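You operate a simulated robot arm through the tools that you are given. There is no shell and no other tool. Be economical: measure what you need, move in short steps, check, and stop when the job is done.

You run a simulated two-armed robot. Do the job below in one go: nothing can be reset, and whatever is moved stays where it is left.

JOB
On the top of the shelf cart, fold the rag in half, so that it is half as long.

The check looks at the end state, three seconds after you hand in, the way a careful person would. Anything else that was tipped, shoved, dropped, spilled or broken makes it a failure. Flat cloth is picked up by pressing the open fingertips on it (5 to 10 N) and closing them slowly along it; thin cloth reads only 2 to 8 mm in the jaws.

ROBOT AND FRAMES
Two 7-joint arms with two-finger parallel grippers on one trunk, on a base that drives. Base frame: it is fixed to the floor where the robot stands at the start and does not move with it; the origin is under the middle of the robot, x ahead of it, y to its left, z up. Lengths are in m, angles in degrees, forces in N, time in s.
The left shoulder is at the start at [0.06, 0.189, 1.128], the right one opposite. Places, roughly: top of the shelf cart [0.5, 0.2, 0.8]. Payload 3.43 kg a hand.
The tool frame of a hand sits at the grasp point between the pads (the TCP): z along the fingers, y along the line on which they close. The tips reach 0.03 m beyond it. Largest opening 0.094 m; finger width 0.028, thickness 0.01; the body of the gripper, 0.05 by 0.096 m, starts 0.055 m behind the TCP.
Orientation is told as [roll, pitch, yaw] about the base's x, y, z axes, in that order, counted from this pose: with the fingers straight down and closing along the base's y, the tool's x points along the base's -x, its y along +y and its z along -z.

CONTROLS
- The arms move only by the tool step_arm. It takes "left_steps", "right_steps" or both (then of equal length, played together; a hand with none holds still); each is a list of rows, each a list of 3 entries, a list of its own where there are three numbers: the gripper command, from -1 (fully open) to 1 (shut), values between in proportion, then the shift along the tool's x, y, z in units of 25 mm (1.0 is 25 mm), then the turn, a rotation vector about the tool's x, y, z in units of 8 degrees (1.0 is 8 degrees). In form: [[gripper, [tx, ty, tz], [rx, ry, rz]], ...]. A call has 1 to 8 rows; each row shifts and turns the commanded pose from where the row before left it, along the tool's axes as they then stand. A call with a number of a shift or a turn outside -1 to 1 is refused whole. Each row takes 0.2 s and may step no farther than 0.05 m and 8.6 degrees from the row before; otherwise, or with a gripper value out of range, the whole call is refused. A pose out of reach is approached as far as the arm can. The call stops where the force on the tool passes 40 N (or 10 N more than at its start, if that is more) or the arm is blocked; 0.2 s more then pass. The fingers move at their own pace (about 0.153 m/s each) and stop on an object; they squeeze with about 23 N. The grip force told is the motor's: it shows also when the fingers shut on nothing. Time passes only in rows, and 0.2 s behind the last, so rows that do not move let the fingers close. It gives the time, the measured TCP pose, the force on the tool (base axes), the opening and the grip force at its end, in the units of the frame above (readings bear some noise).
- Cameras (640 x 400 px; columns grow to the right, rows downward): "scene" is now at [-0.0142, 0.0286, 1.6715]; the picture's right is [0.51, -0.86, 0.00], its down [-0.78, -0.46, -0.43] and it looks along [0.37, 0.22, -0.90] (base axes); focal length 285 px, centre (320, 200). "left" rides on the left gripper at [0.076, -0.014, -0.102] in its tool frame; the picture's right is [0.18, 0.98, 0.00], its down [-0.75, 0.14, -0.64] and it looks along [-0.63, 0.12, 0.77] (tool axes); focal length 243 px, centre (320, 200). "right" rides on the right gripper at [0.076, 0.014, -0.103] in its tool frame; the picture's right is [-0.18, 0.98, 0.00], its down [-0.75, -0.14, -0.64] and it looks along [-0.63, -0.12, 0.77] (tool axes); focal length 243 px, centre (320, 200). There is no depth. A picture from a camera that has moved, and an enlarged one, comes with that camera's place and axes in the base frame and with its lens. The place of the scene camera against the robot may be out by one fixed shift of up to 0.018 m in any direction.
- get_image(camera): a new picture of that camera. It takes no simulated time.
- slide_trunk(by): slides the trunk up (or, below 0, down) by that many m; the arms and the scene camera ride with it, the base frame stays. It gives what a move gives, with no picture.
- base_move(legs): drives the robot by 1 to 6 legs, each [ahead, left, turn to the left] in m, m and degrees, along the robot's own axes; the way and the turn of a leg run together, so that a leg with both is an arc; at most 1.5 m and 180 degrees a leg. The arms and the cameras ride along, it lands a little off, and it stops where it bumps. It gives what a move gives.
- turn_head(pan, tilt): turns the head with the scene camera to pan (to the left, within 86 degrees either way) and tilt (down, from -29 to 69), counted from straight ahead of the robot. It gives what a move gives.
- inspect(camera, box): a new picture of the part [left, top, right, bottom] of that camera's present view, enlarged. It takes no simulated time.
- sign_off(): hands the job in; it is judged then, once.

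Go step by step. Nothing tells you exact positions but the pictures and the camera data: compare them with the known pose of the tool, close in by small moves and look again before you grip or let go. The budget is 120 turns and 108 pictures, counting those below and the enlarged ones. Unless the task says otherwise, let go and move clear before handing in, and close with one line.

The tools are called after "Emit:" as name(argument=value, ...) on one line, values as JSON. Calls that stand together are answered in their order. step_arm: Moves the arms, as the interface text tells. Its arguments: {"type":"object","properties":{"left_steps":{"type":"array"},"right_steps":{"type":"array"}},"required":[]} The other tools are called the same way: slide_trunk (by) slides the trunk up or down; base_move (legs) drives the base; turn_head (pan, tilt) turns the head that bears the scene camera; get_image (camera) takes a picture; inspect (camera, box) takes an enlarged picture of a part of a camera's view; sign_off () hands the job in.

At the start:

```text
clock: 0.0
left_position: [0.4287, 0.1462, 1.0281]
left_tcp_rot: [0.0, -0.1, 0.0]
left_wrist_force: [0.8, -0.2, -0.6]
left_gripper_width: 0.0937
left_grasp_force: 0.0
right_position: [0.3288, -0.1186, 0.9972]
right_tcp_rot: [-0.1, 0.0, 0.0]
right_wrist_force: [0.3, -0.6, 0.3]
right_gripper_width: 0.0943
right_grasp_force: 0.0
trunk travel left (down, up): [-0.8, 0.19]
robot x, y, heading: [0.0008, -0.0009, -0.1]
head pan, tilt: [30.9, 64.7]
```

scene: 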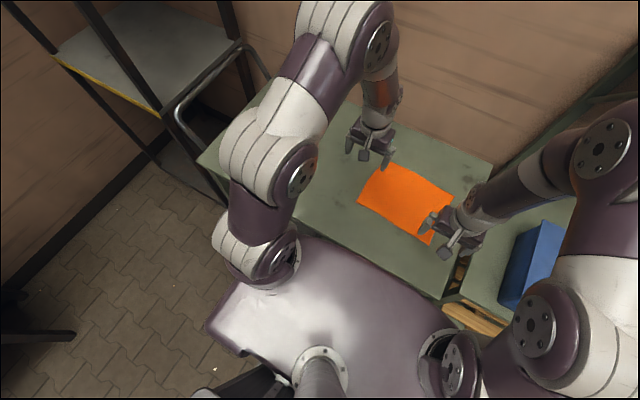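
right: 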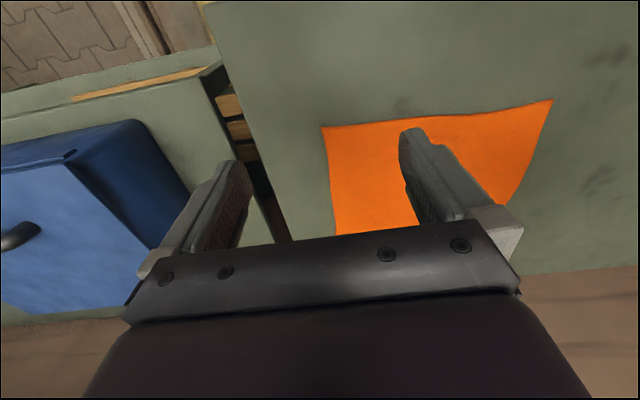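
left: 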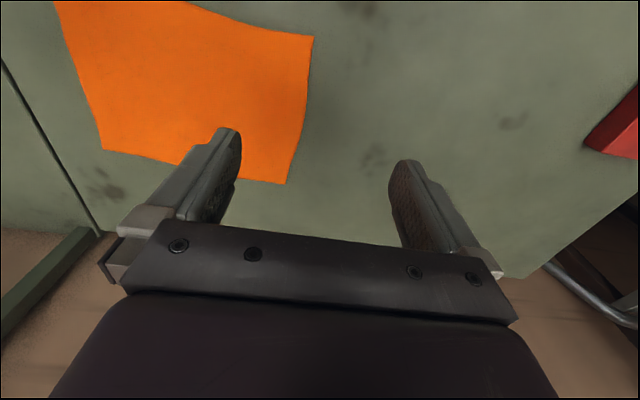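

I see the orange rag lying roughly between x 0.39–0.61 and y -0.15–0.13, long along y. I'll look closer before moving.

Emit:
inspect(camera="scene", box=[320, 130, 480, 270])

Emit:
step_arm(right_steps=[[-1, [1, -1, -1], [0, 0, 0]], [-1, [1, -1, -1], [0, 0, 0]], [-1, [0, -1, -1], [0, 0, 0]], [-1, [0, -1, -1], [0, 0, 0]]])

Emit:
get_image(camera="scene")

Emit:
get_image(camera="right")

```text
2.86 times, centred on (400, 200) of scene
camera zoom: at [-0.0142, 0.0286, 1.6715], right [0.51, -0.86, 0.0], down [-0.78, -0.46, -0.43], along [0.37, 0.22, -0.9], focal length 814 px, centre (91, 200)
```

zoom: 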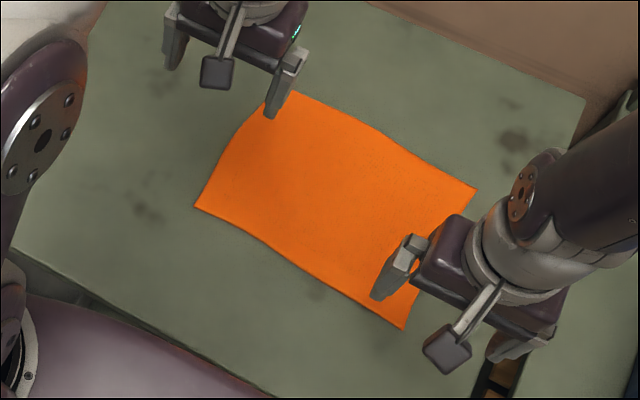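

```text
clock: 1.0
left_position: [0.4275, 0.1452, 1.0293]
left_tcp_rot: [0.0, 0.1, 0.1]
left_wrist_force: [-0.2, 0.2, 0.3]
left_gripper_width: 0.0941
left_grasp_force: 0.1
right_position: [0.2767, -0.2213, 1.0972]
right_tcp_rot: [0.1, 0.1, 0.0]
right_wrist_force: [0.2, -0.3, 0.8]
right_gripper_width: 0.0941
right_grasp_force: 0.1
trunk travel left (down, up): [-0.8, 0.19]
robot x, y, heading: [0.0009, -0.0011, 0.0]
head pan, tilt: [30.9, 64.7]
```

```text
103 pictures are left
camera scene: at [-0.0156, 0.0277, 1.6715], right [0.51, -0.86, 0.0], down [-0.78, -0.46, -0.43], along [0.37, 0.22, -0.9], focal length 285 px, centre (320, 200)
```

scene: 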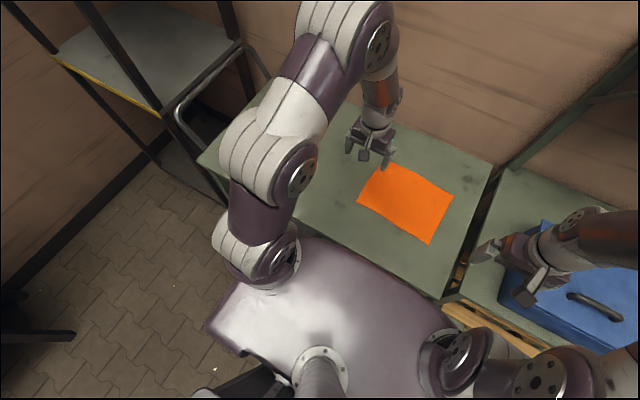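

```text
102 pictures are left
camera right: at [0.2025, -0.2058, 1.2], right [0.18, 0.98, 0.0], down [0.75, -0.14, 0.64], along [0.63, -0.12, -0.77], focal length 243 px, centre (320, 200)
```

right: 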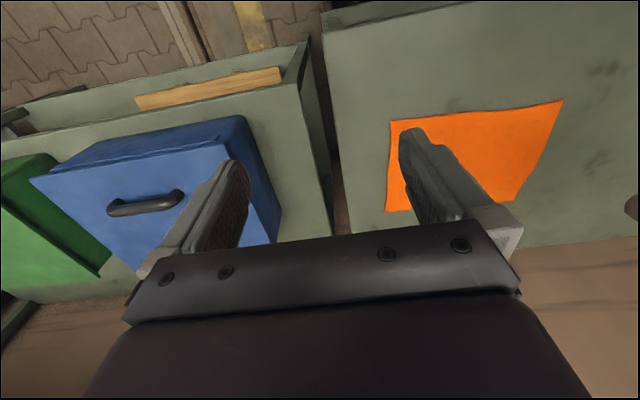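

The rag's surface appears near z≈0.81 and the far corners are near the reach limit, so turning the base a little left would help. First I'll check the clearance between base and cart with the right hand camera, and back the left hand off to see the hidden corner.

Emit:
step_arm(right_steps=[[-1, [0, 0, 0], [0, 1, 0]], [-1, [0, 0, 0], [0, 1, 0]], [-1, [0, 0, 0], [0, 1, 0]], [-1, [0, 0, 0], [0, 1, 0]], [-1, [0, 0, 0], [0, 1, 0]]], left_steps=[[-1, [0.5, 1, -0.5], [0, 0, 0]], [-1, [0.5, 1, -0.5], [0, 0, 0]], [-1, [0.5, 1, 0], [0, 0, 0]], [-1, [0.5, 0, 0], [0, 0, 0]], [-1, [0, 0, 0], [0, 0, 0]]])

Emit:
get_image(camera="right")

Emit:
inspect(camera="scene", box=[320, 130, 480, 270])

Emit:
get_image(camera="left")

```text
clock: 2.2
left_position: [0.3771, 0.2203, 1.0543]
left_tcp_rot: [-0.1, 0.0, 0.0]
left_wrist_force: [-0.3, -0.3, -0.4]
left_gripper_width: 0.0939
left_grasp_force: 0.0
right_position: [0.247, -0.217, 1.0553]
right_tcp_rot: [0.0, 40.1, 0.0]
right_wrist_force: [0.8, 0.6, 1.0]
right_gripper_width: 0.0937
right_grasp_force: 0.1
right hand out of reach, approached as far as the arm can: row 4, 5
trunk travel left (down, up): [-0.8, 0.19]
robot x, y, heading: [-0.0036, 0.0047, 0.4]
head pan, tilt: [30.9, 64.7]
```

```text
101 pictures are left
camera right: at [0.2564, -0.2019, 1.1844], right [0.14, 0.98, -0.12], down [0.99, -0.14, 0.01], along [-0.01, -0.12, -0.99], focal length 243 px, centre (320, 200)
```

right: 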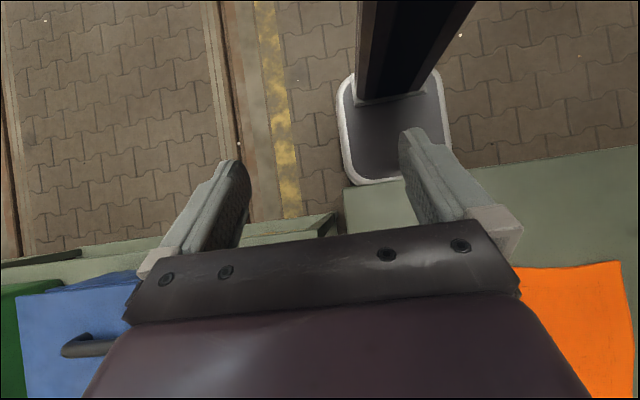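

```text
2.86 times, centred on (400, 200) of scene
camera zoom: at [-0.0133, 0.028, 1.6716], right [0.51, -0.86, 0.0], down [-0.78, -0.46, -0.43], along [0.37, 0.22, -0.9], focal length 814 px, centre (91, 200)
```

zoom: 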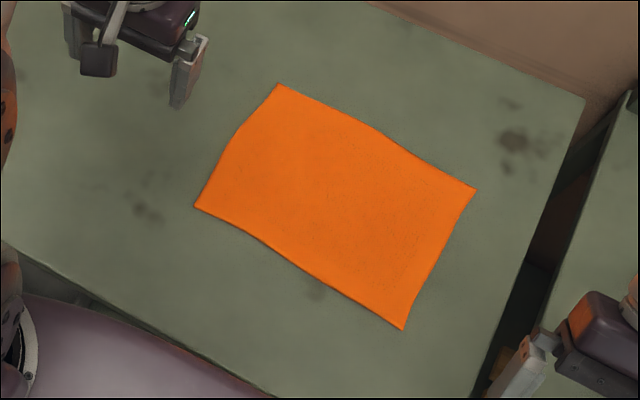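

```text
99 pictures are left
camera left: at [0.3017, 0.2051, 1.1559], right [-0.18, 0.98, 0.0], down [0.75, 0.14, 0.64], along [0.63, 0.12, -0.77], focal length 243 px, centre (320, 200)
```

left: 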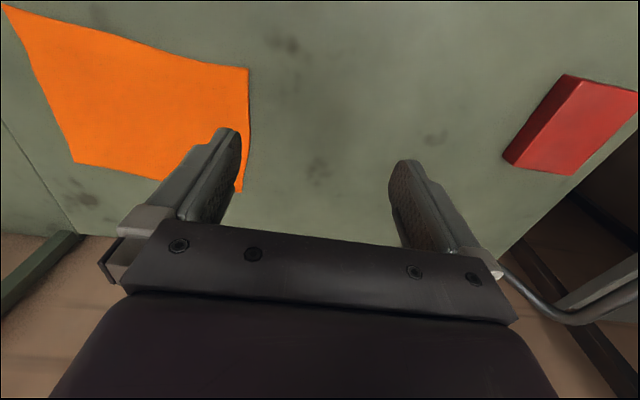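

The base front is close to the cart, so rather than turn I'll shift the robot left about 0.19 m (open floor there), which lets the right arm reach all four corners. First I level the right hand.

Emit:
step_arm(right_steps=[[-1, [0, 0, 0], [0, -1, 0]], [-1, [0, 0, 0], [0, -1, 0]], [-1, [0, 0, 0], [0, -1, 0]], [-1, [0, 0, 0], [0, -1, 0]], [-1, [0, 0, 0], [0, -1, 0]]], left_steps=[[-1, [0.5, 0, -1], [0, 0, 0]], [-1, [0.5, 0, -1], [0, 0, 0]], [-1, [0, 0, -1], [0, 0, 0]], [-1, [0, 0, 0], [0, 0, 0]], [-1, [0, 0, 0], [0, 0, 0]]])

Emit:
base_move(legs=[[0, 0.19, 0]])

Emit:
get_image(camera="right")

Emit:
get_image(camera="scene")

```text
clock: 3.4
left_position: [0.3514, 0.2204, 1.1291]
left_tcp_rot: [-0.1, -0.1, -0.1]
left_wrist_force: [0.5, -0.1, 0.2]
left_gripper_width: 0.0941
left_grasp_force: 0.0
right_position: [0.247, -0.2175, 1.0569]
right_tcp_rot: [0.0, -0.3, 0.0]
right_wrist_force: [-0.2, -0.8, 0.2]
right_gripper_width: 0.0936
right_grasp_force: 0.0
trunk travel left (down, up): [-0.8, 0.19]
robot x, y, heading: [0.0025, -0.0015, 0.1]
head pan, tilt: [30.9, 64.7]
```

```text
clock: 5.0
left_position: [0.352, 0.4082, 1.1289]
left_tcp_rot: [0.0, 0.1, 0.0]
left_wrist_force: [-0.4, 0.0, 0.8]
left_gripper_width: 0.0942
left_grasp_force: 0.0
right_position: [0.2475, -0.0269, 1.0554]
right_tcp_rot: [0.0, 0.0, 0.1]
right_wrist_force: [-0.5, 0.6, 0.1]
right_gripper_width: 0.094
right_grasp_force: 0.1
trunk travel left (down, up): [-0.8, 0.19]
robot x, y, heading: [-0.0006, 0.1914, 0.1]
head pan, tilt: [30.9, 64.7]
```

```text
98 pictures are left
camera right: at [0.173, -0.0122, 1.1591], right [0.18, 0.98, 0.0], down [0.75, -0.14, 0.64], along [0.63, -0.12, -0.77], focal length 243 px, centre (320, 200)
```

right: 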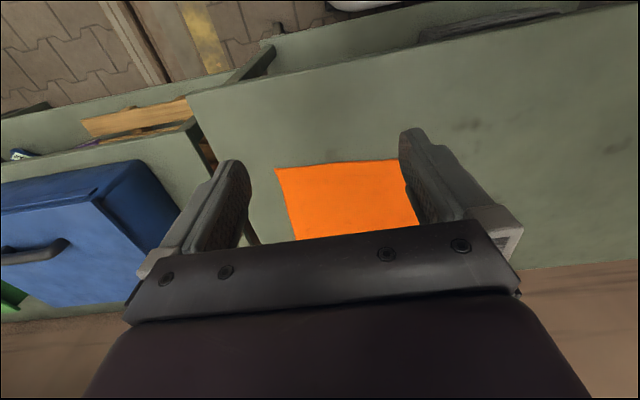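

```text
97 pictures are left
camera scene: at [-0.0145, 0.2172, 1.6716], right [0.51, -0.86, 0.0], down [-0.78, -0.46, -0.43], along [0.37, 0.22, -0.9], focal length 285 px, centre (320, 200)
```

scene: 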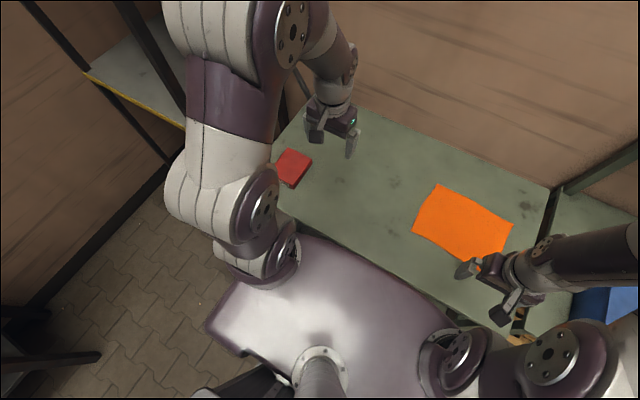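

Corners by triangulation (z≈0.815): far-left A(.59,.117), far-right B(.576,-.145), near-right C(.374,-.131), near-left D(.389,.129). Plan: the right hand, closing along x, takes A over to B, then D over to C; first a small base adjustment and yaw of the hand by -90°.

Emit:
base_move(legs=[[0.03, -0.04, 0]])

Emit:
step_arm(right_steps=[[-1, [0, 0, 0], [0, 0, 1]], [-1, [0, 0, 0], [0, 0, 1]], [-1, [0, 0, 0], [0, 0, 1]], [-1, [0, 0, 0], [0, 0, 1]], [-1, [0, 0, 0], [0, 0, 1]], [-1, [0, 0, 0], [0, 0, 1]], [-1, [0, 0, 0], [0, 0, 1]], [-1, [0, 0, 0], [0, 0, 1]]])

Emit:
turn_head(pan=-8, tilt=58)

Emit:
step_arm(right_steps=[[-1, [0, 0, 0], [0, 0, 1]], [-1, [0, 0, 0], [0, 0, 1]], [-1, [0, 0, 0], [0, 0, 1]], [-1, [0, 0, 0], [0, 0, 0.25]]])

Emit:
get_image(camera="scene")

```text
clock: 5.9
left_position: [0.3799, 0.3719, 1.1287]
left_tcp_rot: [-0.1, -0.2, 0.0]
left_wrist_force: [-0.1, 0.2, 0.3]
left_gripper_width: 0.0943
left_grasp_force: 0.0
right_position: [0.2751, -0.0648, 1.058]
right_tcp_rot: [-0.1, -0.1, 0.0]
right_wrist_force: [-0.5, 0.2, 0.6]
right_gripper_width: 0.0941
right_grasp_force: 0.1
trunk travel left (down, up): [-0.8, 0.19]
robot x, y, heading: [0.032, 0.1523, -0.1]
head pan, tilt: [30.9, 64.7]
```

```text
clock: 7.7
left_position: [0.3824, 0.3691, 1.1278]
left_tcp_rot: [0.0, 0.1, 0.0]
left_wrist_force: [0.3, -1.4, 0.8]
left_gripper_width: 0.094
left_grasp_force: 0.1
right_position: [0.2787, -0.0666, 1.0571]
right_tcp_rot: [0.0, 0.0, -64.2]
right_wrist_force: [-0.3, 0.1, 0.0]
right_gripper_width: 0.0937
right_grasp_force: 0.0
trunk travel left (down, up): [-0.8, 0.19]
robot x, y, heading: [0.0308, 0.1526, -0.2]
head pan, tilt: [30.9, 64.7]
```

```text
clock: 8.7
left_position: [0.381, 0.3701, 1.1284]
left_tcp_rot: [0.0, 0.0, -0.1]
left_wrist_force: [0.4, 0.1, -0.7]
left_gripper_width: 0.0941
left_grasp_force: 0.0
right_position: [0.2776, -0.067, 1.0563]
right_tcp_rot: [0.0, 0.1, -63.9]
right_wrist_force: [0.0, 0.1, -0.5]
right_gripper_width: 0.0941
right_grasp_force: 0.0
trunk travel left (down, up): [-0.8, 0.19]
robot x, y, heading: [0.0315, 0.1516, -0.2]
head pan, tilt: [-8.0, 58.0]
```

```text
clock: 9.7
left_position: [0.3813, 0.3707, 1.1279]
left_tcp_rot: [0.0, 0.0, 0.1]
left_wrist_force: [-0.6, -0.4, 0.0]
left_gripper_width: 0.094
left_grasp_force: 0.0
right_position: [0.2774, -0.0658, 1.0561]
right_tcp_rot: [0.0, 0.0, -90.0]
right_wrist_force: [0.6, 0.6, -0.7]
right_gripper_width: 0.0939
right_grasp_force: 0.1
trunk travel left (down, up): [-0.8, 0.19]
robot x, y, heading: [0.0286, 0.1494, -0.2]
head pan, tilt: [-8.0, 58.0]
```

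```text
96 pictures are left
camera scene: at [0.0311, 0.1384, 1.6791], right [-0.14, -0.99, 0.0], down [-0.84, 0.12, -0.53], along [0.52, -0.07, -0.85], focal length 285 px, centre (320, 200)
```

scene: 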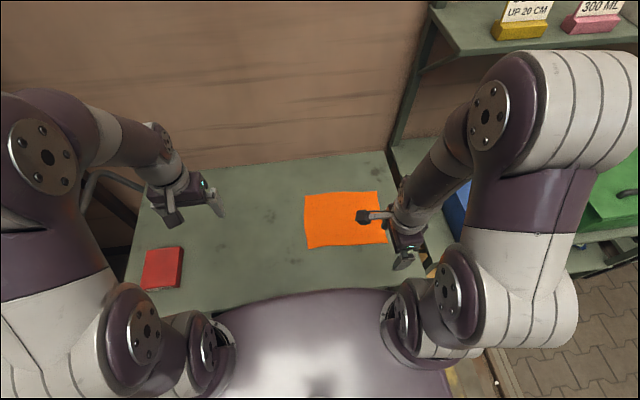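

The view is now clear. I move the right hand above corner A, watching clearance to the left hand (0.25 m away).

Emit:
step_arm(right_steps=[[-1, [0.6, 0.95, 0], [0, 0, 0]], [-1, [0.6, 0.95, 0], [0, 0, 0]], [-1, [0.6, 0.95, 0], [0, 0, 0]], [-1, [0.6, 0.95, 0], [0, 0, 0]], [-1, [0.6, 0.95, 0.5], [0, 0, 0]], [-1, [0.6, 0.95, 0.5], [0, 0, 0]], [-1, [0.6, 0.95, 0.5], [0, 0, 0]], [-1, [0.6, 0.95, 0.5], [0, 0, 0]]])

Emit:
step_arm(right_steps=[[-0.1, [0.8, 0.95, 0.5], [0, 0, 0]], [-0.1, [0.8, 0.95, 0.5], [0, 0, 0]], [-0.1, [0.8, 0.95, 0.5], [0, 0, 0]], [-0.1, [0.1, 0.85, 0.5], [0, 0, 0]]])

Emit:
get_image(camera="scene")

Emit:
get_image(camera="right")

```text
clock: 11.5
left_position: [0.3822, 0.3717, 1.1279]
left_tcp_rot: [0.0, 0.1, 0.0]
left_wrist_force: [-0.4, -0.1, 0.5]
left_gripper_width: 0.0937
left_grasp_force: 0.0
right_position: [0.4683, 0.0535, 1.0053]
right_tcp_rot: [-0.1, 0.0, -90.0]
right_wrist_force: [0.6, 0.0, -0.6]
right_gripper_width: 0.094
right_grasp_force: 0.0
trunk travel left (down, up): [-0.8, 0.19]
robot x, y, heading: [0.0305, 0.1505, 0.0]
head pan, tilt: [-8.0, 58.0]
```

```text
clock: 12.5
left_position: [0.3821, 0.3692, 1.1288]
left_tcp_rot: [0.0, 0.0, -0.1]
left_wrist_force: [-1.0, -0.5, 0.2]
left_gripper_width: 0.094
left_grasp_force: 0.1
right_position: [0.5624, 0.1166, 0.9546]
right_tcp_rot: [-0.1, 0.0, -90.0]
right_wrist_force: [-0.1, 0.4, 0.2]
right_gripper_width: 0.0514
right_grasp_force: 0.1
trunk travel left (down, up): [-0.8, 0.19]
robot x, y, heading: [0.0334, 0.1466, 0.2]
head pan, tilt: [-8.0, 58.0]
```

```text
95 pictures are left
camera scene: at [0.0329, 0.1383, 1.6791], right [-0.14, -0.99, 0.0], down [-0.84, 0.12, -0.53], along [0.52, -0.07, -0.85], focal length 285 px, centre (320, 200)
```

scene: 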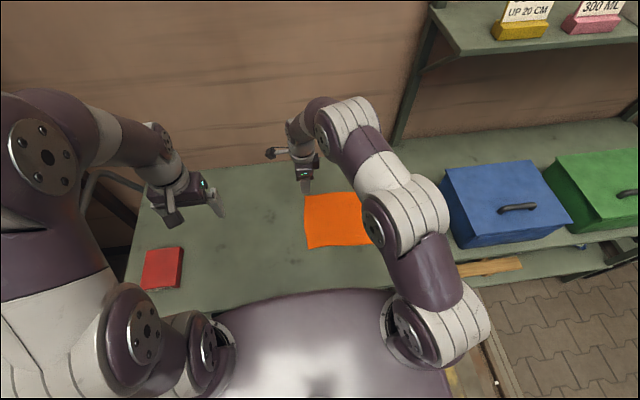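

```text
94 pictures are left
camera right: at [0.5771, 0.1943, 1.0581], right [0.98, -0.18, 0.0], down [-0.14, -0.75, 0.64], along [-0.12, -0.63, -0.77], focal length 243 px, centre (320, 200)
```

right: 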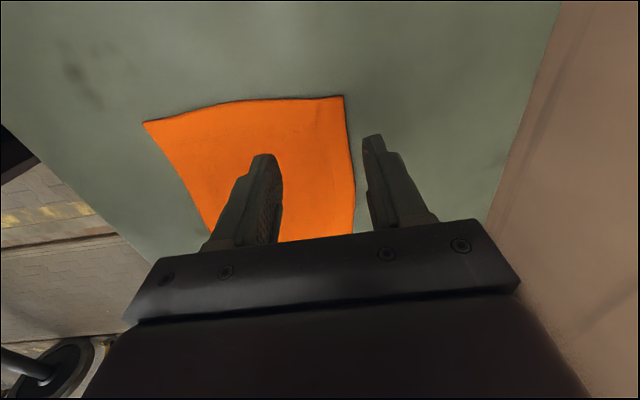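

The right camera confirms A at (.586,.118) on z≈.815. I shift 12 mm inward in x and go down slowly towards contact.

Emit:
step_arm(right_steps=[[-0.1, [0, -0.5, 1], [0, 0, 0]], [-0.1, [0, 0, 1], [0, 0, 0]], [-0.1, [0, 0, 1], [0, 0, 0]], [-0.1, [0, 0, 0.5], [0, 0, 0]]])

Emit:
get_image(camera="right")

Emit:
inspect(camera="scene", box=[260, 140, 400, 260])

```text
clock: 13.5
left_position: [0.3811, 0.3692, 1.1272]
left_tcp_rot: [0.0, 0.0, 0.0]
left_wrist_force: [0.0, -0.3, -0.5]
left_gripper_width: 0.094
left_grasp_force: 0.0
right_position: [0.5485, 0.1156, 0.8681]
right_tcp_rot: [0.0, 0.0, -90.0]
right_wrist_force: [-0.3, 0.8, -1.0]
right_gripper_width: 0.0516
right_grasp_force: 0.1
trunk travel left (down, up): [-0.8, 0.19]
robot x, y, heading: [0.0287, 0.1524, -0.1]
head pan, tilt: [-8.0, 58.0]
```

```text
93 pictures are left
camera right: at [0.5644, 0.1938, 0.9709], right [0.98, -0.18, 0.0], down [-0.14, -0.75, 0.64], along [-0.12, -0.63, -0.77], focal length 243 px, centre (320, 200)
```

right: 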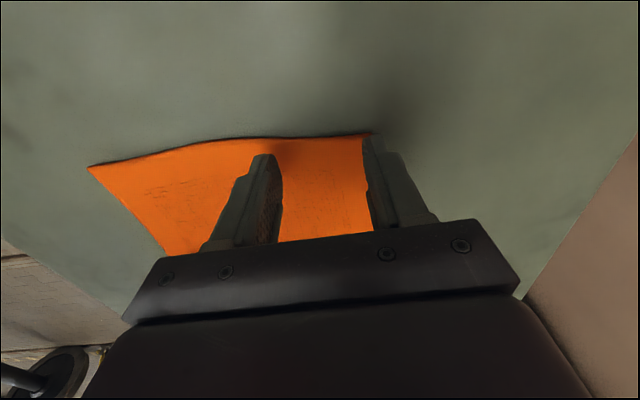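

```text
3.33 times, centred on (330, 200) of scene
camera zoom: at [0.0314, 0.1385, 1.6792], right [-0.14, -0.99, 0.0], down [-0.84, 0.12, -0.53], along [0.52, -0.07, -0.85], focal length 950 px, centre (287, 200)
```

zoom: 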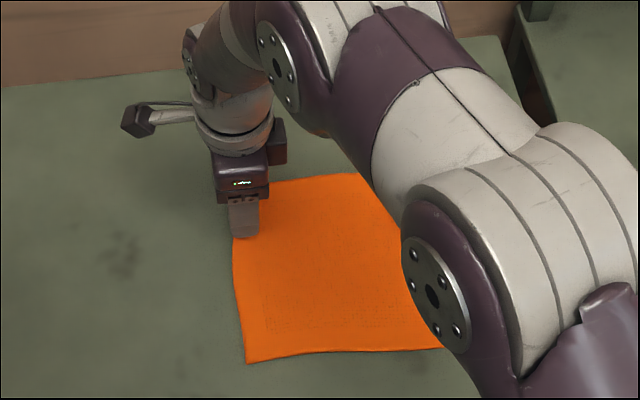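

Fingers straddle the far-left corner at its edge. I shift 7 mm inward and press down in small steps.

Emit:
step_arm(right_steps=[[-0.1, [0, -0.3, 0.3], [0, 0, 0]], [-0.1, [0, 0, 0.3], [0, 0, 0]], [-0.1, [0, 0, 0.1], [0, 0, 0]]])

```text
clock: 14.3
left_position: [0.381, 0.3702, 1.1282]
left_tcp_rot: [0.1, -0.1, 0.1]
left_wrist_force: [-0.5, 0.7, 0.4]
left_gripper_width: 0.0941
left_grasp_force: 0.1
right_position: [0.541, 0.1167, 0.8538]
right_tcp_rot: [0.3, 0.1, -90.0]
right_wrist_force: [0.5, -1.2, 18.4]
right_gripper_width: 0.0518
right_grasp_force: 0.0
trunk travel left (down, up): [-0.8, 0.19]
robot x, y, heading: [0.0306, 0.1494, 0.1]
head pan, tilt: [-8.0, 58.0]
```

Contact: the surface is at about z=0.823. I ease the force to under 10 N and close slowly.

Emit:
step_arm(right_steps=[[-0.1, [0, 0, -0.07], [0, 0, 0]]])

```text
clock: 14.7
left_position: [0.3808, 0.3701, 1.1298]
left_tcp_rot: [-0.1, -0.1, 0.1]
left_wrist_force: [-0.3, 0.4, 0.6]
left_gripper_width: 0.0939
left_grasp_force: 0.1
right_position: [0.5406, 0.1184, 0.8532]
right_tcp_rot: [0.2, 0.1, -90.0]
right_wrist_force: [3.4, 0.8, 15.5]
right_gripper_width: 0.0517
right_grasp_force: 0.1
trunk travel left (down, up): [-0.8, 0.19]
robot x, y, heading: [0.0275, 0.1495, -0.1]
head pan, tilt: [-8.0, 58.0]
```

Emit:
step_arm(right_steps=[[-0.1, [0, 0, -0.1], [0, 0, 0]], [-0.1, [0, 0, -0.05], [0, 0, 0]]])

```text
clock: 15.3
left_position: [0.382, 0.3705, 1.1271]
left_tcp_rot: [0.1, 0.0, 0.0]
left_wrist_force: [-0.2, -0.1, -0.6]
left_gripper_width: 0.0939
left_grasp_force: 0.1
right_position: [0.5393, 0.1168, 0.8544]
right_tcp_rot: [-0.1, -0.1, -90.0]
right_wrist_force: [0.4, 0.2, 1.6]
right_gripper_width: 0.0517
right_grasp_force: 0.0
trunk travel left (down, up): [-0.8, 0.19]
robot x, y, heading: [0.0323, 0.1515, 0.0]
head pan, tilt: [-8.0, 58.0]
```

Now a press of about 8 N, then close gradually.

Emit:
step_arm(right_steps=[[-0.1, [0, 0, 0.08], [0, 0, 0]], [0.05, [0, 0, 0], [0, 0, 0]], [0.2, [0, 0, 0], [0, 0, 0]], [0.35, [0, 0, 0], [0, 0, 0]], [0.5, [0, 0, 0], [0, 0, 0]], [0.65, [0, 0, 0], [0, 0, 0]], [0.8, [0, 0, 0], [0, 0, 0]], [1, [0, 0, 0], [0, 0, 0]]])

Emit:
get_image(camera="right")

```text
clock: 17.1
left_position: [0.3824, 0.3706, 1.1276]
left_tcp_rot: [0.0, 0.0, 0.0]
left_wrist_force: [0.0, -0.4, -0.2]
left_gripper_width: 0.0942
left_grasp_force: 0.0
right_position: [0.5394, 0.1168, 0.854]
right_tcp_rot: [0.1, -0.1, -90.0]
right_wrist_force: [-0.7, 0.5, 3.2]
right_gripper_width: 0.0044
right_grasp_force: 23.1
trunk travel left (down, up): [-0.8, 0.19]
robot x, y, heading: [0.0311, 0.1543, 0.2]
head pan, tilt: [-8.0, 58.0]
```

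```text
91 pictures are left
camera right: at [0.5557, 0.1936, 0.9577], right [0.98, -0.18, 0.0], down [-0.14, -0.75, 0.64], along [-0.12, -0.63, -0.77], focal length 243 px, centre (320, 200)
```

right: 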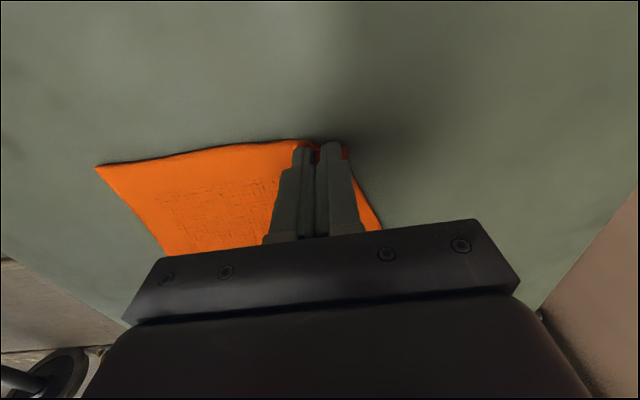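

Gripped (4.4 mm). I lift the corner in an arc toward the far-right corner, halfway first.

Emit:
step_arm(right_steps=[[1, [0, 0, -1], [0, 0, 0]], [1, [-0.4, 0, -1], [0, 0, 0]], [1, [-0.8, 0, -1], [0, 0, 0]], [1, [-1, -0.1, -0.7], [0, 0, 0]], [1, [-1, -0.1, -0.3], [0, 0, 0]], [1, [-1, -0.1, 0], [0, 0, 0]]])

Emit:
get_image(camera="scene")

Emit:
get_image(camera="right")

Emit:
get_image(camera="left")

```text
clock: 18.5
left_position: [0.3815, 0.3697, 1.1291]
left_tcp_rot: [0.0, 0.0, 0.0]
left_wrist_force: [0.0, -0.1, 0.5]
left_gripper_width: 0.0935
left_grasp_force: 0.1
right_position: [0.5329, 0.0087, 0.9541]
right_tcp_rot: [0.0, 0.0, -90.0]
right_wrist_force: [0.2, -0.1, -0.2]
right_gripper_width: 0.0042
right_grasp_force: 23.7
trunk travel left (down, up): [-0.8, 0.19]
robot x, y, heading: [0.0315, 0.1518, 0.2]
head pan, tilt: [-8.0, 58.0]
```

```text
90 pictures are left
camera scene: at [0.0312, 0.1374, 1.6791], right [-0.14, -0.99, 0.0], down [-0.84, 0.12, -0.53], along [0.52, -0.07, -0.85], focal length 285 px, centre (320, 200)
```

scene: 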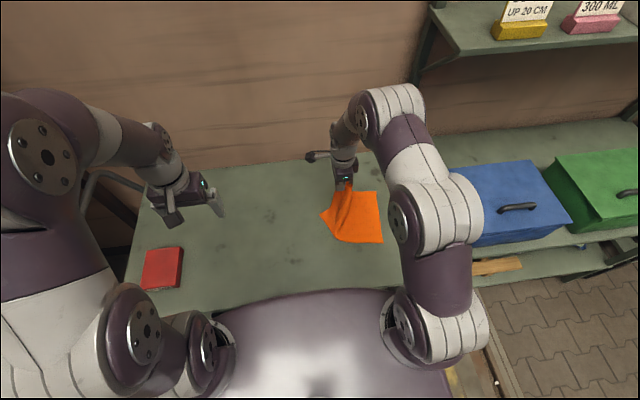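

```text
89 pictures are left
camera right: at [0.5486, 0.0869, 1.0577], right [0.98, -0.18, 0.0], down [-0.14, -0.75, 0.64], along [-0.12, -0.63, -0.77], focal length 243 px, centre (320, 200)
```

right: 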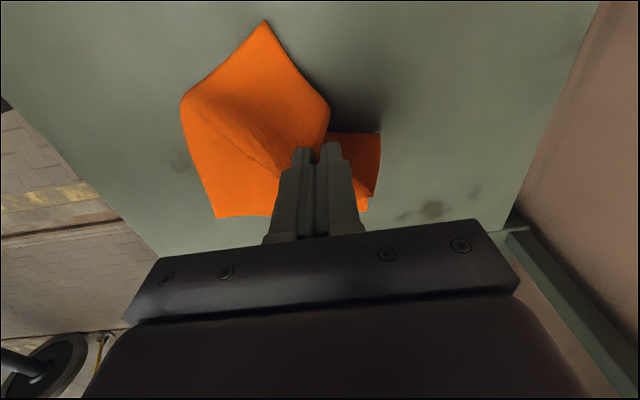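

```text
88 pictures are left
camera left: at [0.3055, 0.3548, 1.2315], right [-0.18, 0.98, 0.0], down [0.75, 0.14, 0.64], along [0.63, 0.12, -0.77], focal length 243 px, centre (320, 200)
```

left: 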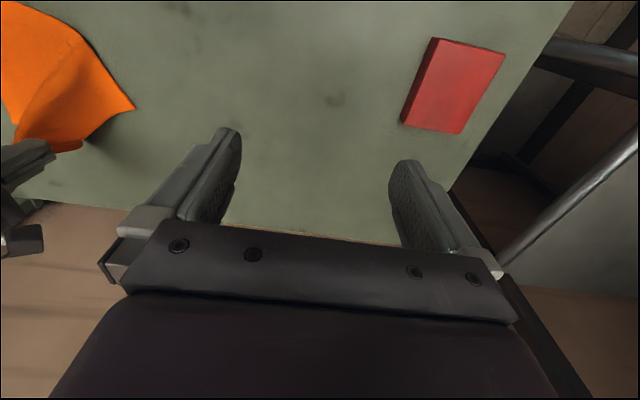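

The corner is up and following well. I roll the hand outward while carrying on toward B.

Emit:
step_arm(right_steps=[[1, [-0.88, 0, 0], [0, 1, 0]], [1, [-0.87, 0, -0.12], [0, 1, 0]], [1, [-0.846, 0, -0.243], [0, 1, 0]], [1, [-0.804, 0, -0.358], [0, 1, 0]], [1, [-0.746, 0, -0.466], [0, 1, 0]]])

Emit:
get_image(camera="scene")

Emit:
get_image(camera="right")

```text
clock: 19.7
left_position: [0.3824, 0.3701, 1.1285]
left_tcp_rot: [0.0, 0.1, 0.0]
left_wrist_force: [0.6, -0.7, -0.2]
left_gripper_width: 0.094
left_grasp_force: 0.0
right_position: [0.5296, -0.0845, 0.9537]
right_tcp_rot: [-0.1, 36.4, -90.2]
right_wrist_force: [-0.6, -0.1, 0.1]
right_gripper_width: 0.0041
right_grasp_force: 22.6
right hand out of reach, approached as far as the arm can: row 5
trunk travel left (down, up): [-0.8, 0.19]
robot x, y, heading: [0.0317, 0.1516, -0.0]
head pan, tilt: [-8.0, 58.0]
```

```text
87 pictures are left
camera scene: at [0.0325, 0.1377, 1.6791], right [-0.14, -0.99, 0.0], down [-0.84, 0.12, -0.53], along [0.52, -0.07, -0.85], focal length 285 px, centre (320, 200)
```

scene: 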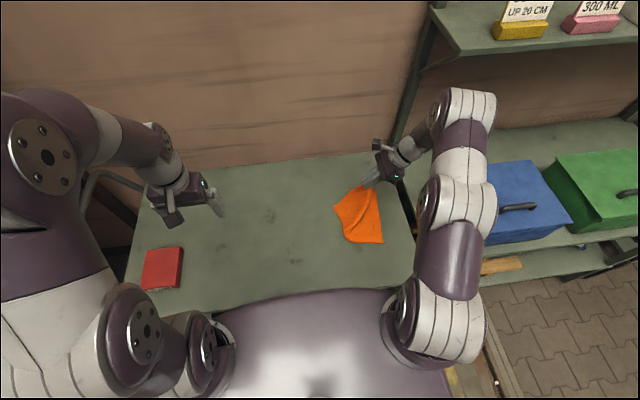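

```text
86 pictures are left
camera right: at [0.546, -0.0837, 1.0819], right [0.98, -0.15, -0.11], down [-0.14, -0.99, 0.07], along [-0.12, -0.05, -0.99], focal length 243 px, centre (320, 200)
```

right: 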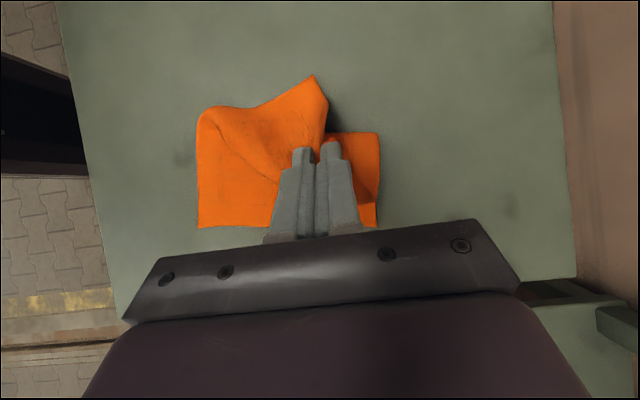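

Near the reach limit with that lean, so I bring the roll back to about 20° while lowering toward B.

Emit:
step_arm(right_steps=[[1, [-0.838, 0, 0.133], [0, -1, 0]], [1, [-0.811, 0, 0.248], [0, -1, 0]], [1, [-0.609, 0, 0.601], [0, 0, 0]], [1, [-0.609, 0, 0.601], [0, 0, 0]], [1, [-0.5, 0, 0.4], [0, 0, 0]]])

Emit:
get_image(camera="scene")

Emit:
get_image(camera="right")

```text
clock: 20.9
left_position: [0.3817, 0.3699, 1.1288]
left_tcp_rot: [0.0, 0.1, 0.0]
left_wrist_force: [-0.3, 0.1, -0.1]
left_gripper_width: 0.094
left_grasp_force: 0.0
right_position: [0.5314, -0.142, 0.8706]
right_tcp_rot: [0.0, 20.2, -89.9]
right_wrist_force: [0.4, -0.7, 0.1]
right_gripper_width: 0.0042
right_grasp_force: 23.3
trunk travel left (down, up): [-0.8, 0.19]
robot x, y, heading: [0.0296, 0.1508, -0.1]
head pan, tilt: [-8.0, 58.0]
```

```text
85 pictures are left
camera scene: at [0.0313, 0.1382, 1.6792], right [-0.14, -0.99, 0.0], down [-0.84, 0.12, -0.53], along [0.52, -0.07, -0.85], focal length 285 px, centre (320, 200)
```

scene: 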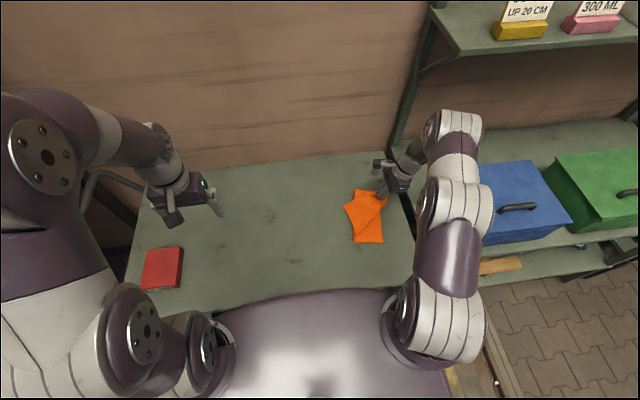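

```text
84 pictures are left
camera right: at [0.5474, -0.1047, 0.9945], right [0.98, -0.17, -0.06], down [-0.14, -0.93, 0.34], along [-0.12, -0.33, -0.94], focal length 243 px, centre (320, 200)
```

right: 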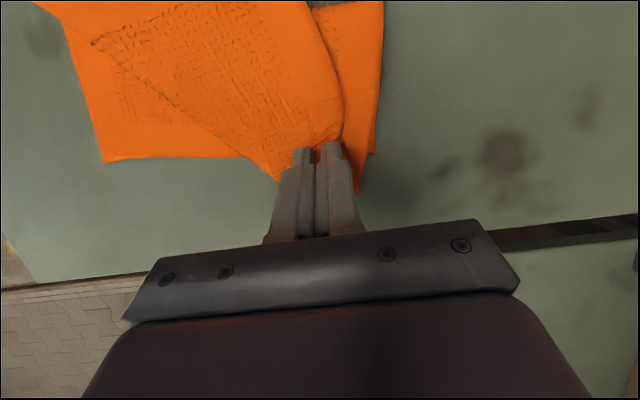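

The corner hangs slightly past B; I back it ~18 mm in y, 10 mm in x, lower to just touching, then open.

Emit:
step_arm(right_steps=[[1, [0.27, 0.2, 0.31], [0, 0, 0]], [1, [0.27, 0.2, 0.31], [0, 0, 0]], [1, [0, 0, 0], [0, 0, 0]]])

Emit:
get_image(camera="right")

```text
clock: 21.7
left_position: [0.3813, 0.3705, 1.1284]
left_tcp_rot: [0.0, 0.0, 0.0]
left_wrist_force: [0.9, 0.2, 1.0]
left_gripper_width: 0.0938
left_grasp_force: 0.0
right_position: [0.5417, -0.1227, 0.8617]
right_tcp_rot: [0.1, 20.1, -90.0]
right_wrist_force: [0.8, -0.6, 4.0]
right_gripper_width: 0.0039
right_grasp_force: 23.5
trunk travel left (down, up): [-0.8, 0.19]
robot x, y, heading: [0.0309, 0.1508, 0.2]
head pan, tilt: [-8.0, 58.0]
```

```text
83 pictures are left
camera right: at [0.5578, -0.0861, 0.985], right [0.98, -0.17, -0.06], down [-0.14, -0.93, 0.34], along [-0.12, -0.33, -0.94], focal length 243 px, centre (320, 200)
```

right: 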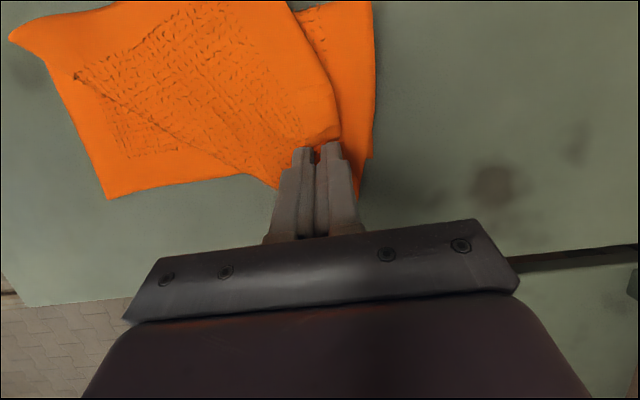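

It's touching lightly. I open the fingers and lift straight off to see.

Emit:
step_arm(right_steps=[[0.6, [0, 0, 0], [0, 0, 0]], [0.2, [0, 0, 0], [0, 0, 0]], [0.2, [0, 0, -0.4], [0, 0, 0]], [0.2, [0, 0, -1], [0, 0, 0]], [0.2, [0, 0, -1], [0, 0, 0]], [0.2, [0, 0, -1], [0, 0, 0]]])

Emit:
get_image(camera="right")

Emit:
inspect(camera="scene", box=[300, 150, 440, 260])

```text
clock: 23.1
left_position: [0.381, 0.3695, 1.1285]
left_tcp_rot: [0.0, 0.0, 0.0]
left_wrist_force: [0.1, 1.0, -0.3]
left_gripper_width: 0.0939
left_grasp_force: 0.1
right_position: [0.5416, -0.1532, 0.9407]
right_tcp_rot: [0.1, 20.3, -90.0]
right_wrist_force: [0.1, -0.6, -0.1]
right_gripper_width: 0.0377
right_grasp_force: 0.0
trunk travel left (down, up): [-0.8, 0.19]
robot x, y, heading: [0.0285, 0.151, -0.0]
head pan, tilt: [-8.0, 58.0]
```

```text
82 pictures are left
camera right: at [0.5569, -0.1157, 1.0645], right [0.98, -0.17, -0.06], down [-0.14, -0.93, 0.34], along [-0.12, -0.33, -0.94], focal length 243 px, centre (320, 200)
```

right: 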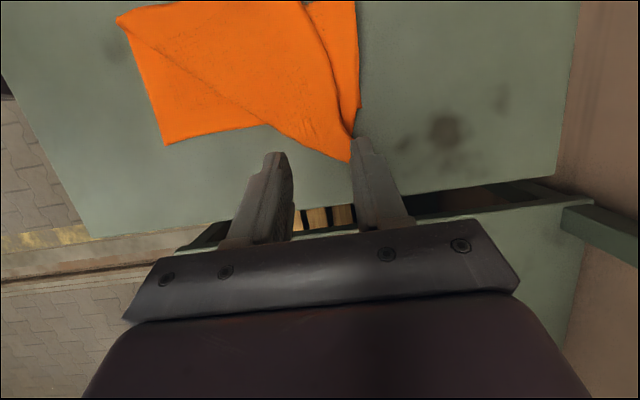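

```text
3.64 times, centred on (370, 205) of scene
camera zoom: at [0.0306, 0.1384, 1.6791], right [-0.14, -0.99, 0.0], down [-0.84, 0.12, -0.53], along [0.53, -0.07, -0.85], focal length 1036 px, centre (138, 182)
```

zoom: 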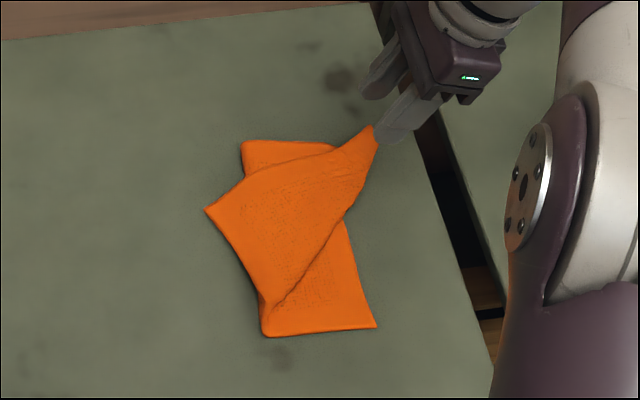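

A unfolded nicely on top. I need a clear view to tell where corner D is, so I move the hand left and level it for a top view.

Emit:
step_arm(right_steps=[[-0.2, [0.9, -0.3, -0.2], [0, -1, 0]], [-0.2, [0.9, -0.3, -0.1], [0, -1, 0]], [-0.2, [1, -0.3, 0], [0, -0.5, 0]], [-0.2, [1, -0.3, 0], [0, 0, 0]], [-0.2, [1, -0.3, 0], [0, 0, 0]], [-0.2, [1, 0, 0], [0, 0, 0]], [-0.2, [1, 0, 0], [0, 0, 0]]])

Emit:
get_image(camera="right")

Emit:
inspect(camera="scene", box=[330, 170, 420, 250])

```text
clock: 24.7
left_position: [0.3805, 0.3702, 1.1293]
left_tcp_rot: [0.0, 0.0, 0.0]
left_wrist_force: [-0.6, 0.1, -0.3]
left_gripper_width: 0.0941
left_grasp_force: 0.0
right_position: [0.5051, 0.0137, 0.961]
right_tcp_rot: [0.0, 0.1, -90.0]
right_wrist_force: [-0.6, -0.1, 0.0]
right_gripper_width: 0.0562
right_grasp_force: 0.1
trunk travel left (down, up): [-0.8, 0.19]
robot x, y, heading: [0.0277, 0.1507, 0.2]
head pan, tilt: [-8.0, 58.0]
```

```text
80 pictures are left
camera right: at [0.5201, 0.0907, 1.065], right [0.98, -0.18, 0.0], down [-0.14, -0.76, 0.64], along [-0.12, -0.63, -0.77], focal length 243 px, centre (320, 200)
```

right: 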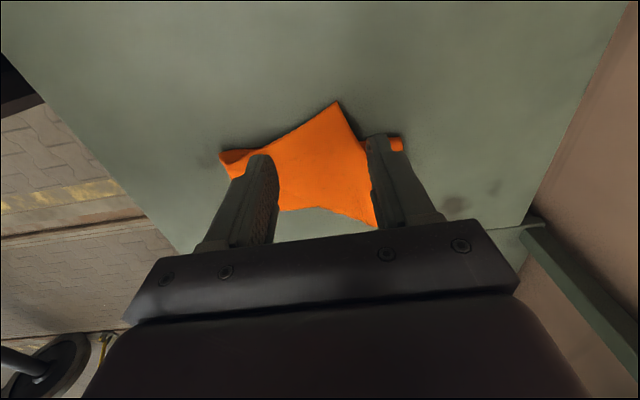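

```text
5.00 times, centred on (375, 210) of scene
camera zoom: at [0.0311, 0.1395, 1.6791], right [-0.14, -0.99, 0.0], down [-0.84, 0.12, -0.53], along [0.52, -0.07, -0.85], focal length 1425 px, centre (45, 150)
```

zoom: 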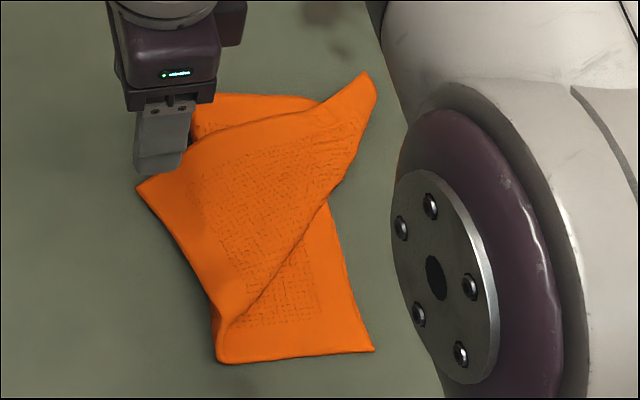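

I need to distinguish layers; enlarging the right view around the apex.

Emit:
inspect(camera="right", box=[200, 80, 420, 230])

Emit:
step_arm(right_steps=[[-0.2, [1, -1, 0], [0, 0, 0]], [-0.2, [1, -1, 0], [0, 0, 0]], [-0.2, [1, -1, 0], [0, 0, 0]], [-0.2, [0.5, -1, 0], [0, 0, 0]]])

Emit:
inspect(camera="right", box=[200, 80, 520, 280])

Emit:
inspect(camera="scene", box=[330, 170, 420, 250])

```text
2.67 times, centred on (310, 155) of right
camera zoom: at [0.5201, 0.0907, 1.065], right [0.98, -0.18, 0.0], down [-0.14, -0.76, 0.64], along [-0.12, -0.63, -0.77], focal length 647 px, centre (347, 320)
```

zoom: 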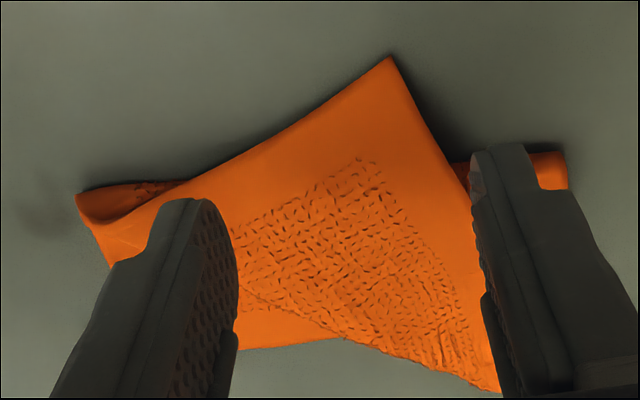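

```text
clock: 25.7
left_position: [0.3799, 0.3716, 1.128]
left_tcp_rot: [0.1, -0.1, 0.0]
left_wrist_force: [0.0, 0.7, 0.1]
left_gripper_width: 0.0942
left_grasp_force: 0.1
right_position: [0.401, 0.101, 0.9628]
right_tcp_rot: [0.0, 0.2, -90.0]
right_wrist_force: [-0.3, -0.4, 0.5]
right_gripper_width: 0.0565
right_grasp_force: 0.1
trunk travel left (down, up): [-0.8, 0.19]
robot x, y, heading: [0.0278, 0.1513, -0.0]
head pan, tilt: [-8.0, 58.0]
```

```text
2.00 times, centred on (360, 180) of right
camera zoom: at [0.4169, 0.1785, 1.0674], right [0.98, -0.18, 0.0], down [-0.14, -0.76, 0.64], along [-0.12, -0.63, -0.77], focal length 485 px, centre (240, 240)
```

zoom: 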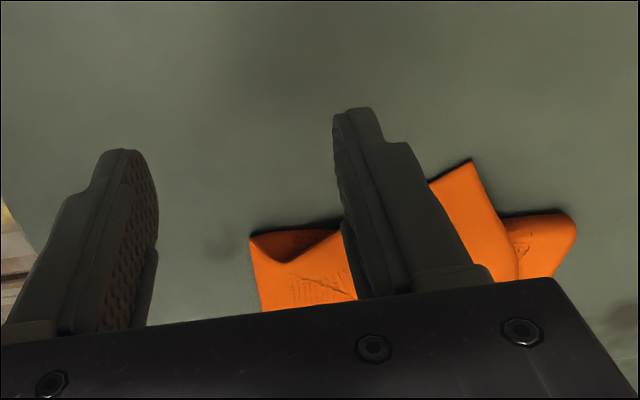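

```text
5.00 times, centred on (375, 210) of scene
camera zoom: at [0.0298, 0.1391, 1.6791], right [-0.14, -0.99, 0.0], down [-0.84, 0.12, -0.53], along [0.53, -0.07, -0.85], focal length 1425 px, centre (45, 150)
```

zoom: 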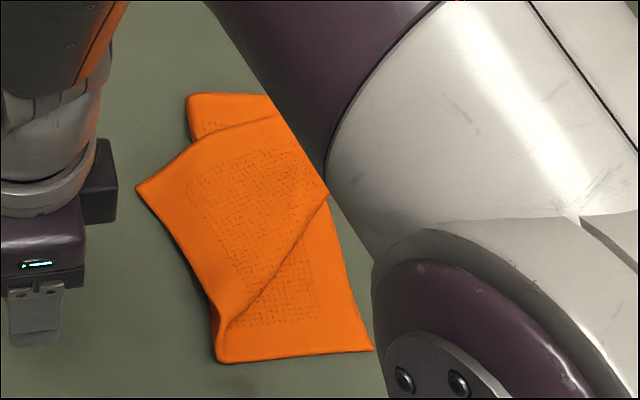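

D is the apex at about (.519,.012); the flap is face-up and flipping it over the diagonal A–P line lands D right on C. I position the hand over D with the closing axis across the corner's bisector (yaw about -119°).

Emit:
step_arm(right_steps=[[0.3, [-0.81, 0.888, 0.2], [0, 0, 0]], [0.3, [-0.81, 0.888, 0.2], [0, 0, 0]], [0.3, [-0.81, 0.888, 0.2], [0, 0, 0]], [0.3, [-0.81, 0.888, 0.2], [0, 0, 0]], [0.3, [-0.4, 0.888, 0.2], [0, 0, 0.9]], [0.3, [0, 0, 0.3], [0, 0, 0.9]], [0.3, [0, 0, 0.3], [0, 0, 0.9]], [0.3, [0, 0, 0.3], [0, 0, 0.9]]])

Emit:
get_image(camera="right")

Emit:
inspect(camera="scene", box=[320, 160, 430, 260])

```text
clock: 27.5
left_position: [0.3814, 0.37, 1.1274]
left_tcp_rot: [0.0, 0.1, 0.0]
left_wrist_force: [-0.4, -0.3, -0.3]
left_gripper_width: 0.0939
left_grasp_force: 0.0
right_position: [0.5143, 0.0088, 0.9139]
right_tcp_rot: [-0.1, 0.2, -118.8]
right_wrist_force: [0.3, -0.5, -0.8]
right_gripper_width: 0.0329
right_grasp_force: 0.1
trunk travel left (down, up): [-0.8, 0.19]
robot x, y, heading: [0.0319, 0.1511, 0.3]
head pan, tilt: [-8.0, 58.0]
```

```text
75 pictures are left
camera right: at [0.5658, 0.0702, 1.0178], right [0.77, -0.64, 0.0], down [-0.49, -0.59, 0.64], along [-0.41, -0.49, -0.77], focal length 243 px, centre (320, 200)
```

right: 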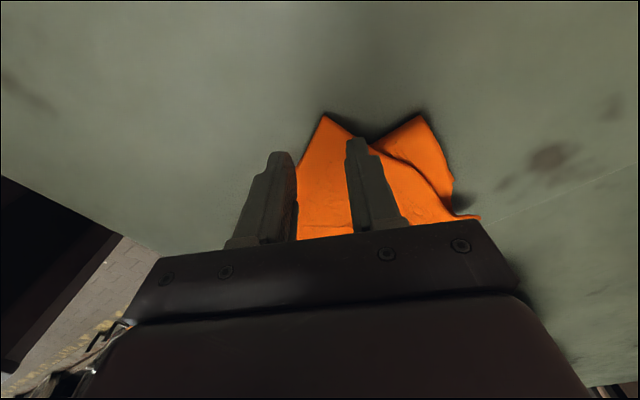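

```text
4.00 times, centred on (375, 210) of scene
camera zoom: at [0.0316, 0.1384, 1.6791], right [-0.14, -0.99, 0.0], down [-0.84, 0.12, -0.53], along [0.52, -0.07, -0.85], focal length 1140 px, centre (100, 160)
```

zoom: 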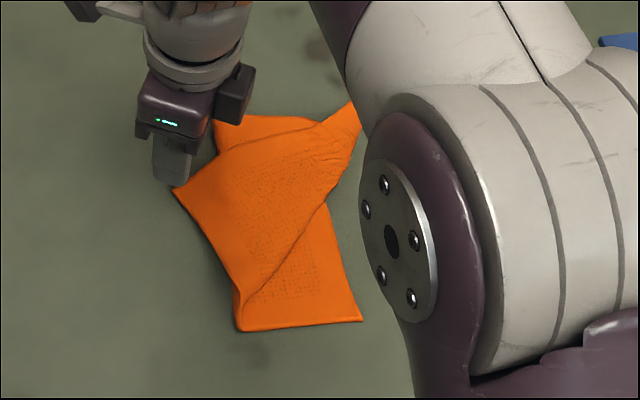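

Small correction so the corner D is centred between the fingers, then down.

Emit:
step_arm(right_steps=[[0.3, [-0.18, 0.28, 0.8], [0, 0, 0]], [0.3, [0, 0, 0.8], [0, 0, 0]], [0.3, [0, 0, 0.4], [0, 0, 0]], [0.3, [0, 0, 0.2], [0, 0, 0]]])

Emit:
get_image(camera="right")

```text
clock: 28.5
left_position: [0.3828, 0.37, 1.1289]
left_tcp_rot: [0.0, 0.0, 0.0]
left_wrist_force: [-0.9, 0.5, 0.0]
left_gripper_width: 0.0937
left_grasp_force: 0.1
right_position: [0.5184, 0.0029, 0.86]
right_tcp_rot: [-0.1, 0.2, -118.8]
right_wrist_force: [-1.0, -0.6, -0.2]
right_gripper_width: 0.0329
right_grasp_force: 0.0
trunk travel left (down, up): [-0.8, 0.19]
robot x, y, heading: [0.0316, 0.1492, 0.2]
head pan, tilt: [-8.0, 58.0]
```

```text
73 pictures are left
camera right: at [0.5693, 0.0641, 0.9633], right [0.77, -0.63, 0.0], down [-0.49, -0.59, 0.64], along [-0.41, -0.49, -0.77], focal length 243 px, centre (320, 200)
```

right: 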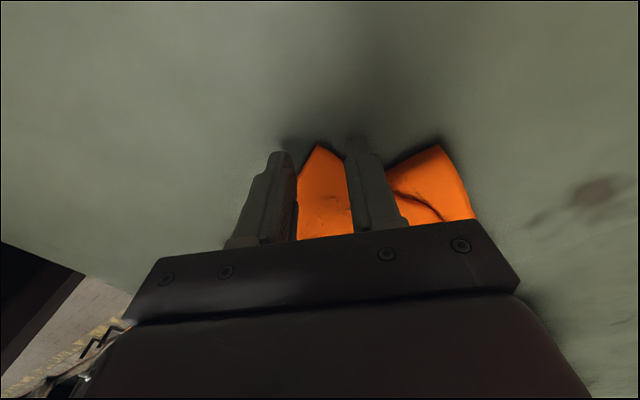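

Corner centred. Press and close slowly.

Emit:
step_arm(right_steps=[[0.3, [-0.16, 0, 0.2], [0, 0, 0]], [0.3, [0, 0, 0.1], [0, 0, 0]]])

```text
clock: 29.1
left_position: [0.3815, 0.3704, 1.1292]
left_tcp_rot: [0.0, 0.1, 0.0]
left_wrist_force: [-0.5, -0.3, 0.6]
left_gripper_width: 0.0941
left_grasp_force: 0.0
right_position: [0.5172, -0.0002, 0.8531]
right_tcp_rot: [0.0, 0.1, -118.8]
right_wrist_force: [-0.9, 0.3, 5.3]
right_gripper_width: 0.0328
right_grasp_force: 0.0
trunk travel left (down, up): [-0.8, 0.19]
robot x, y, heading: [0.0293, 0.1493, 0.2]
head pan, tilt: [-8.0, 58.0]
```

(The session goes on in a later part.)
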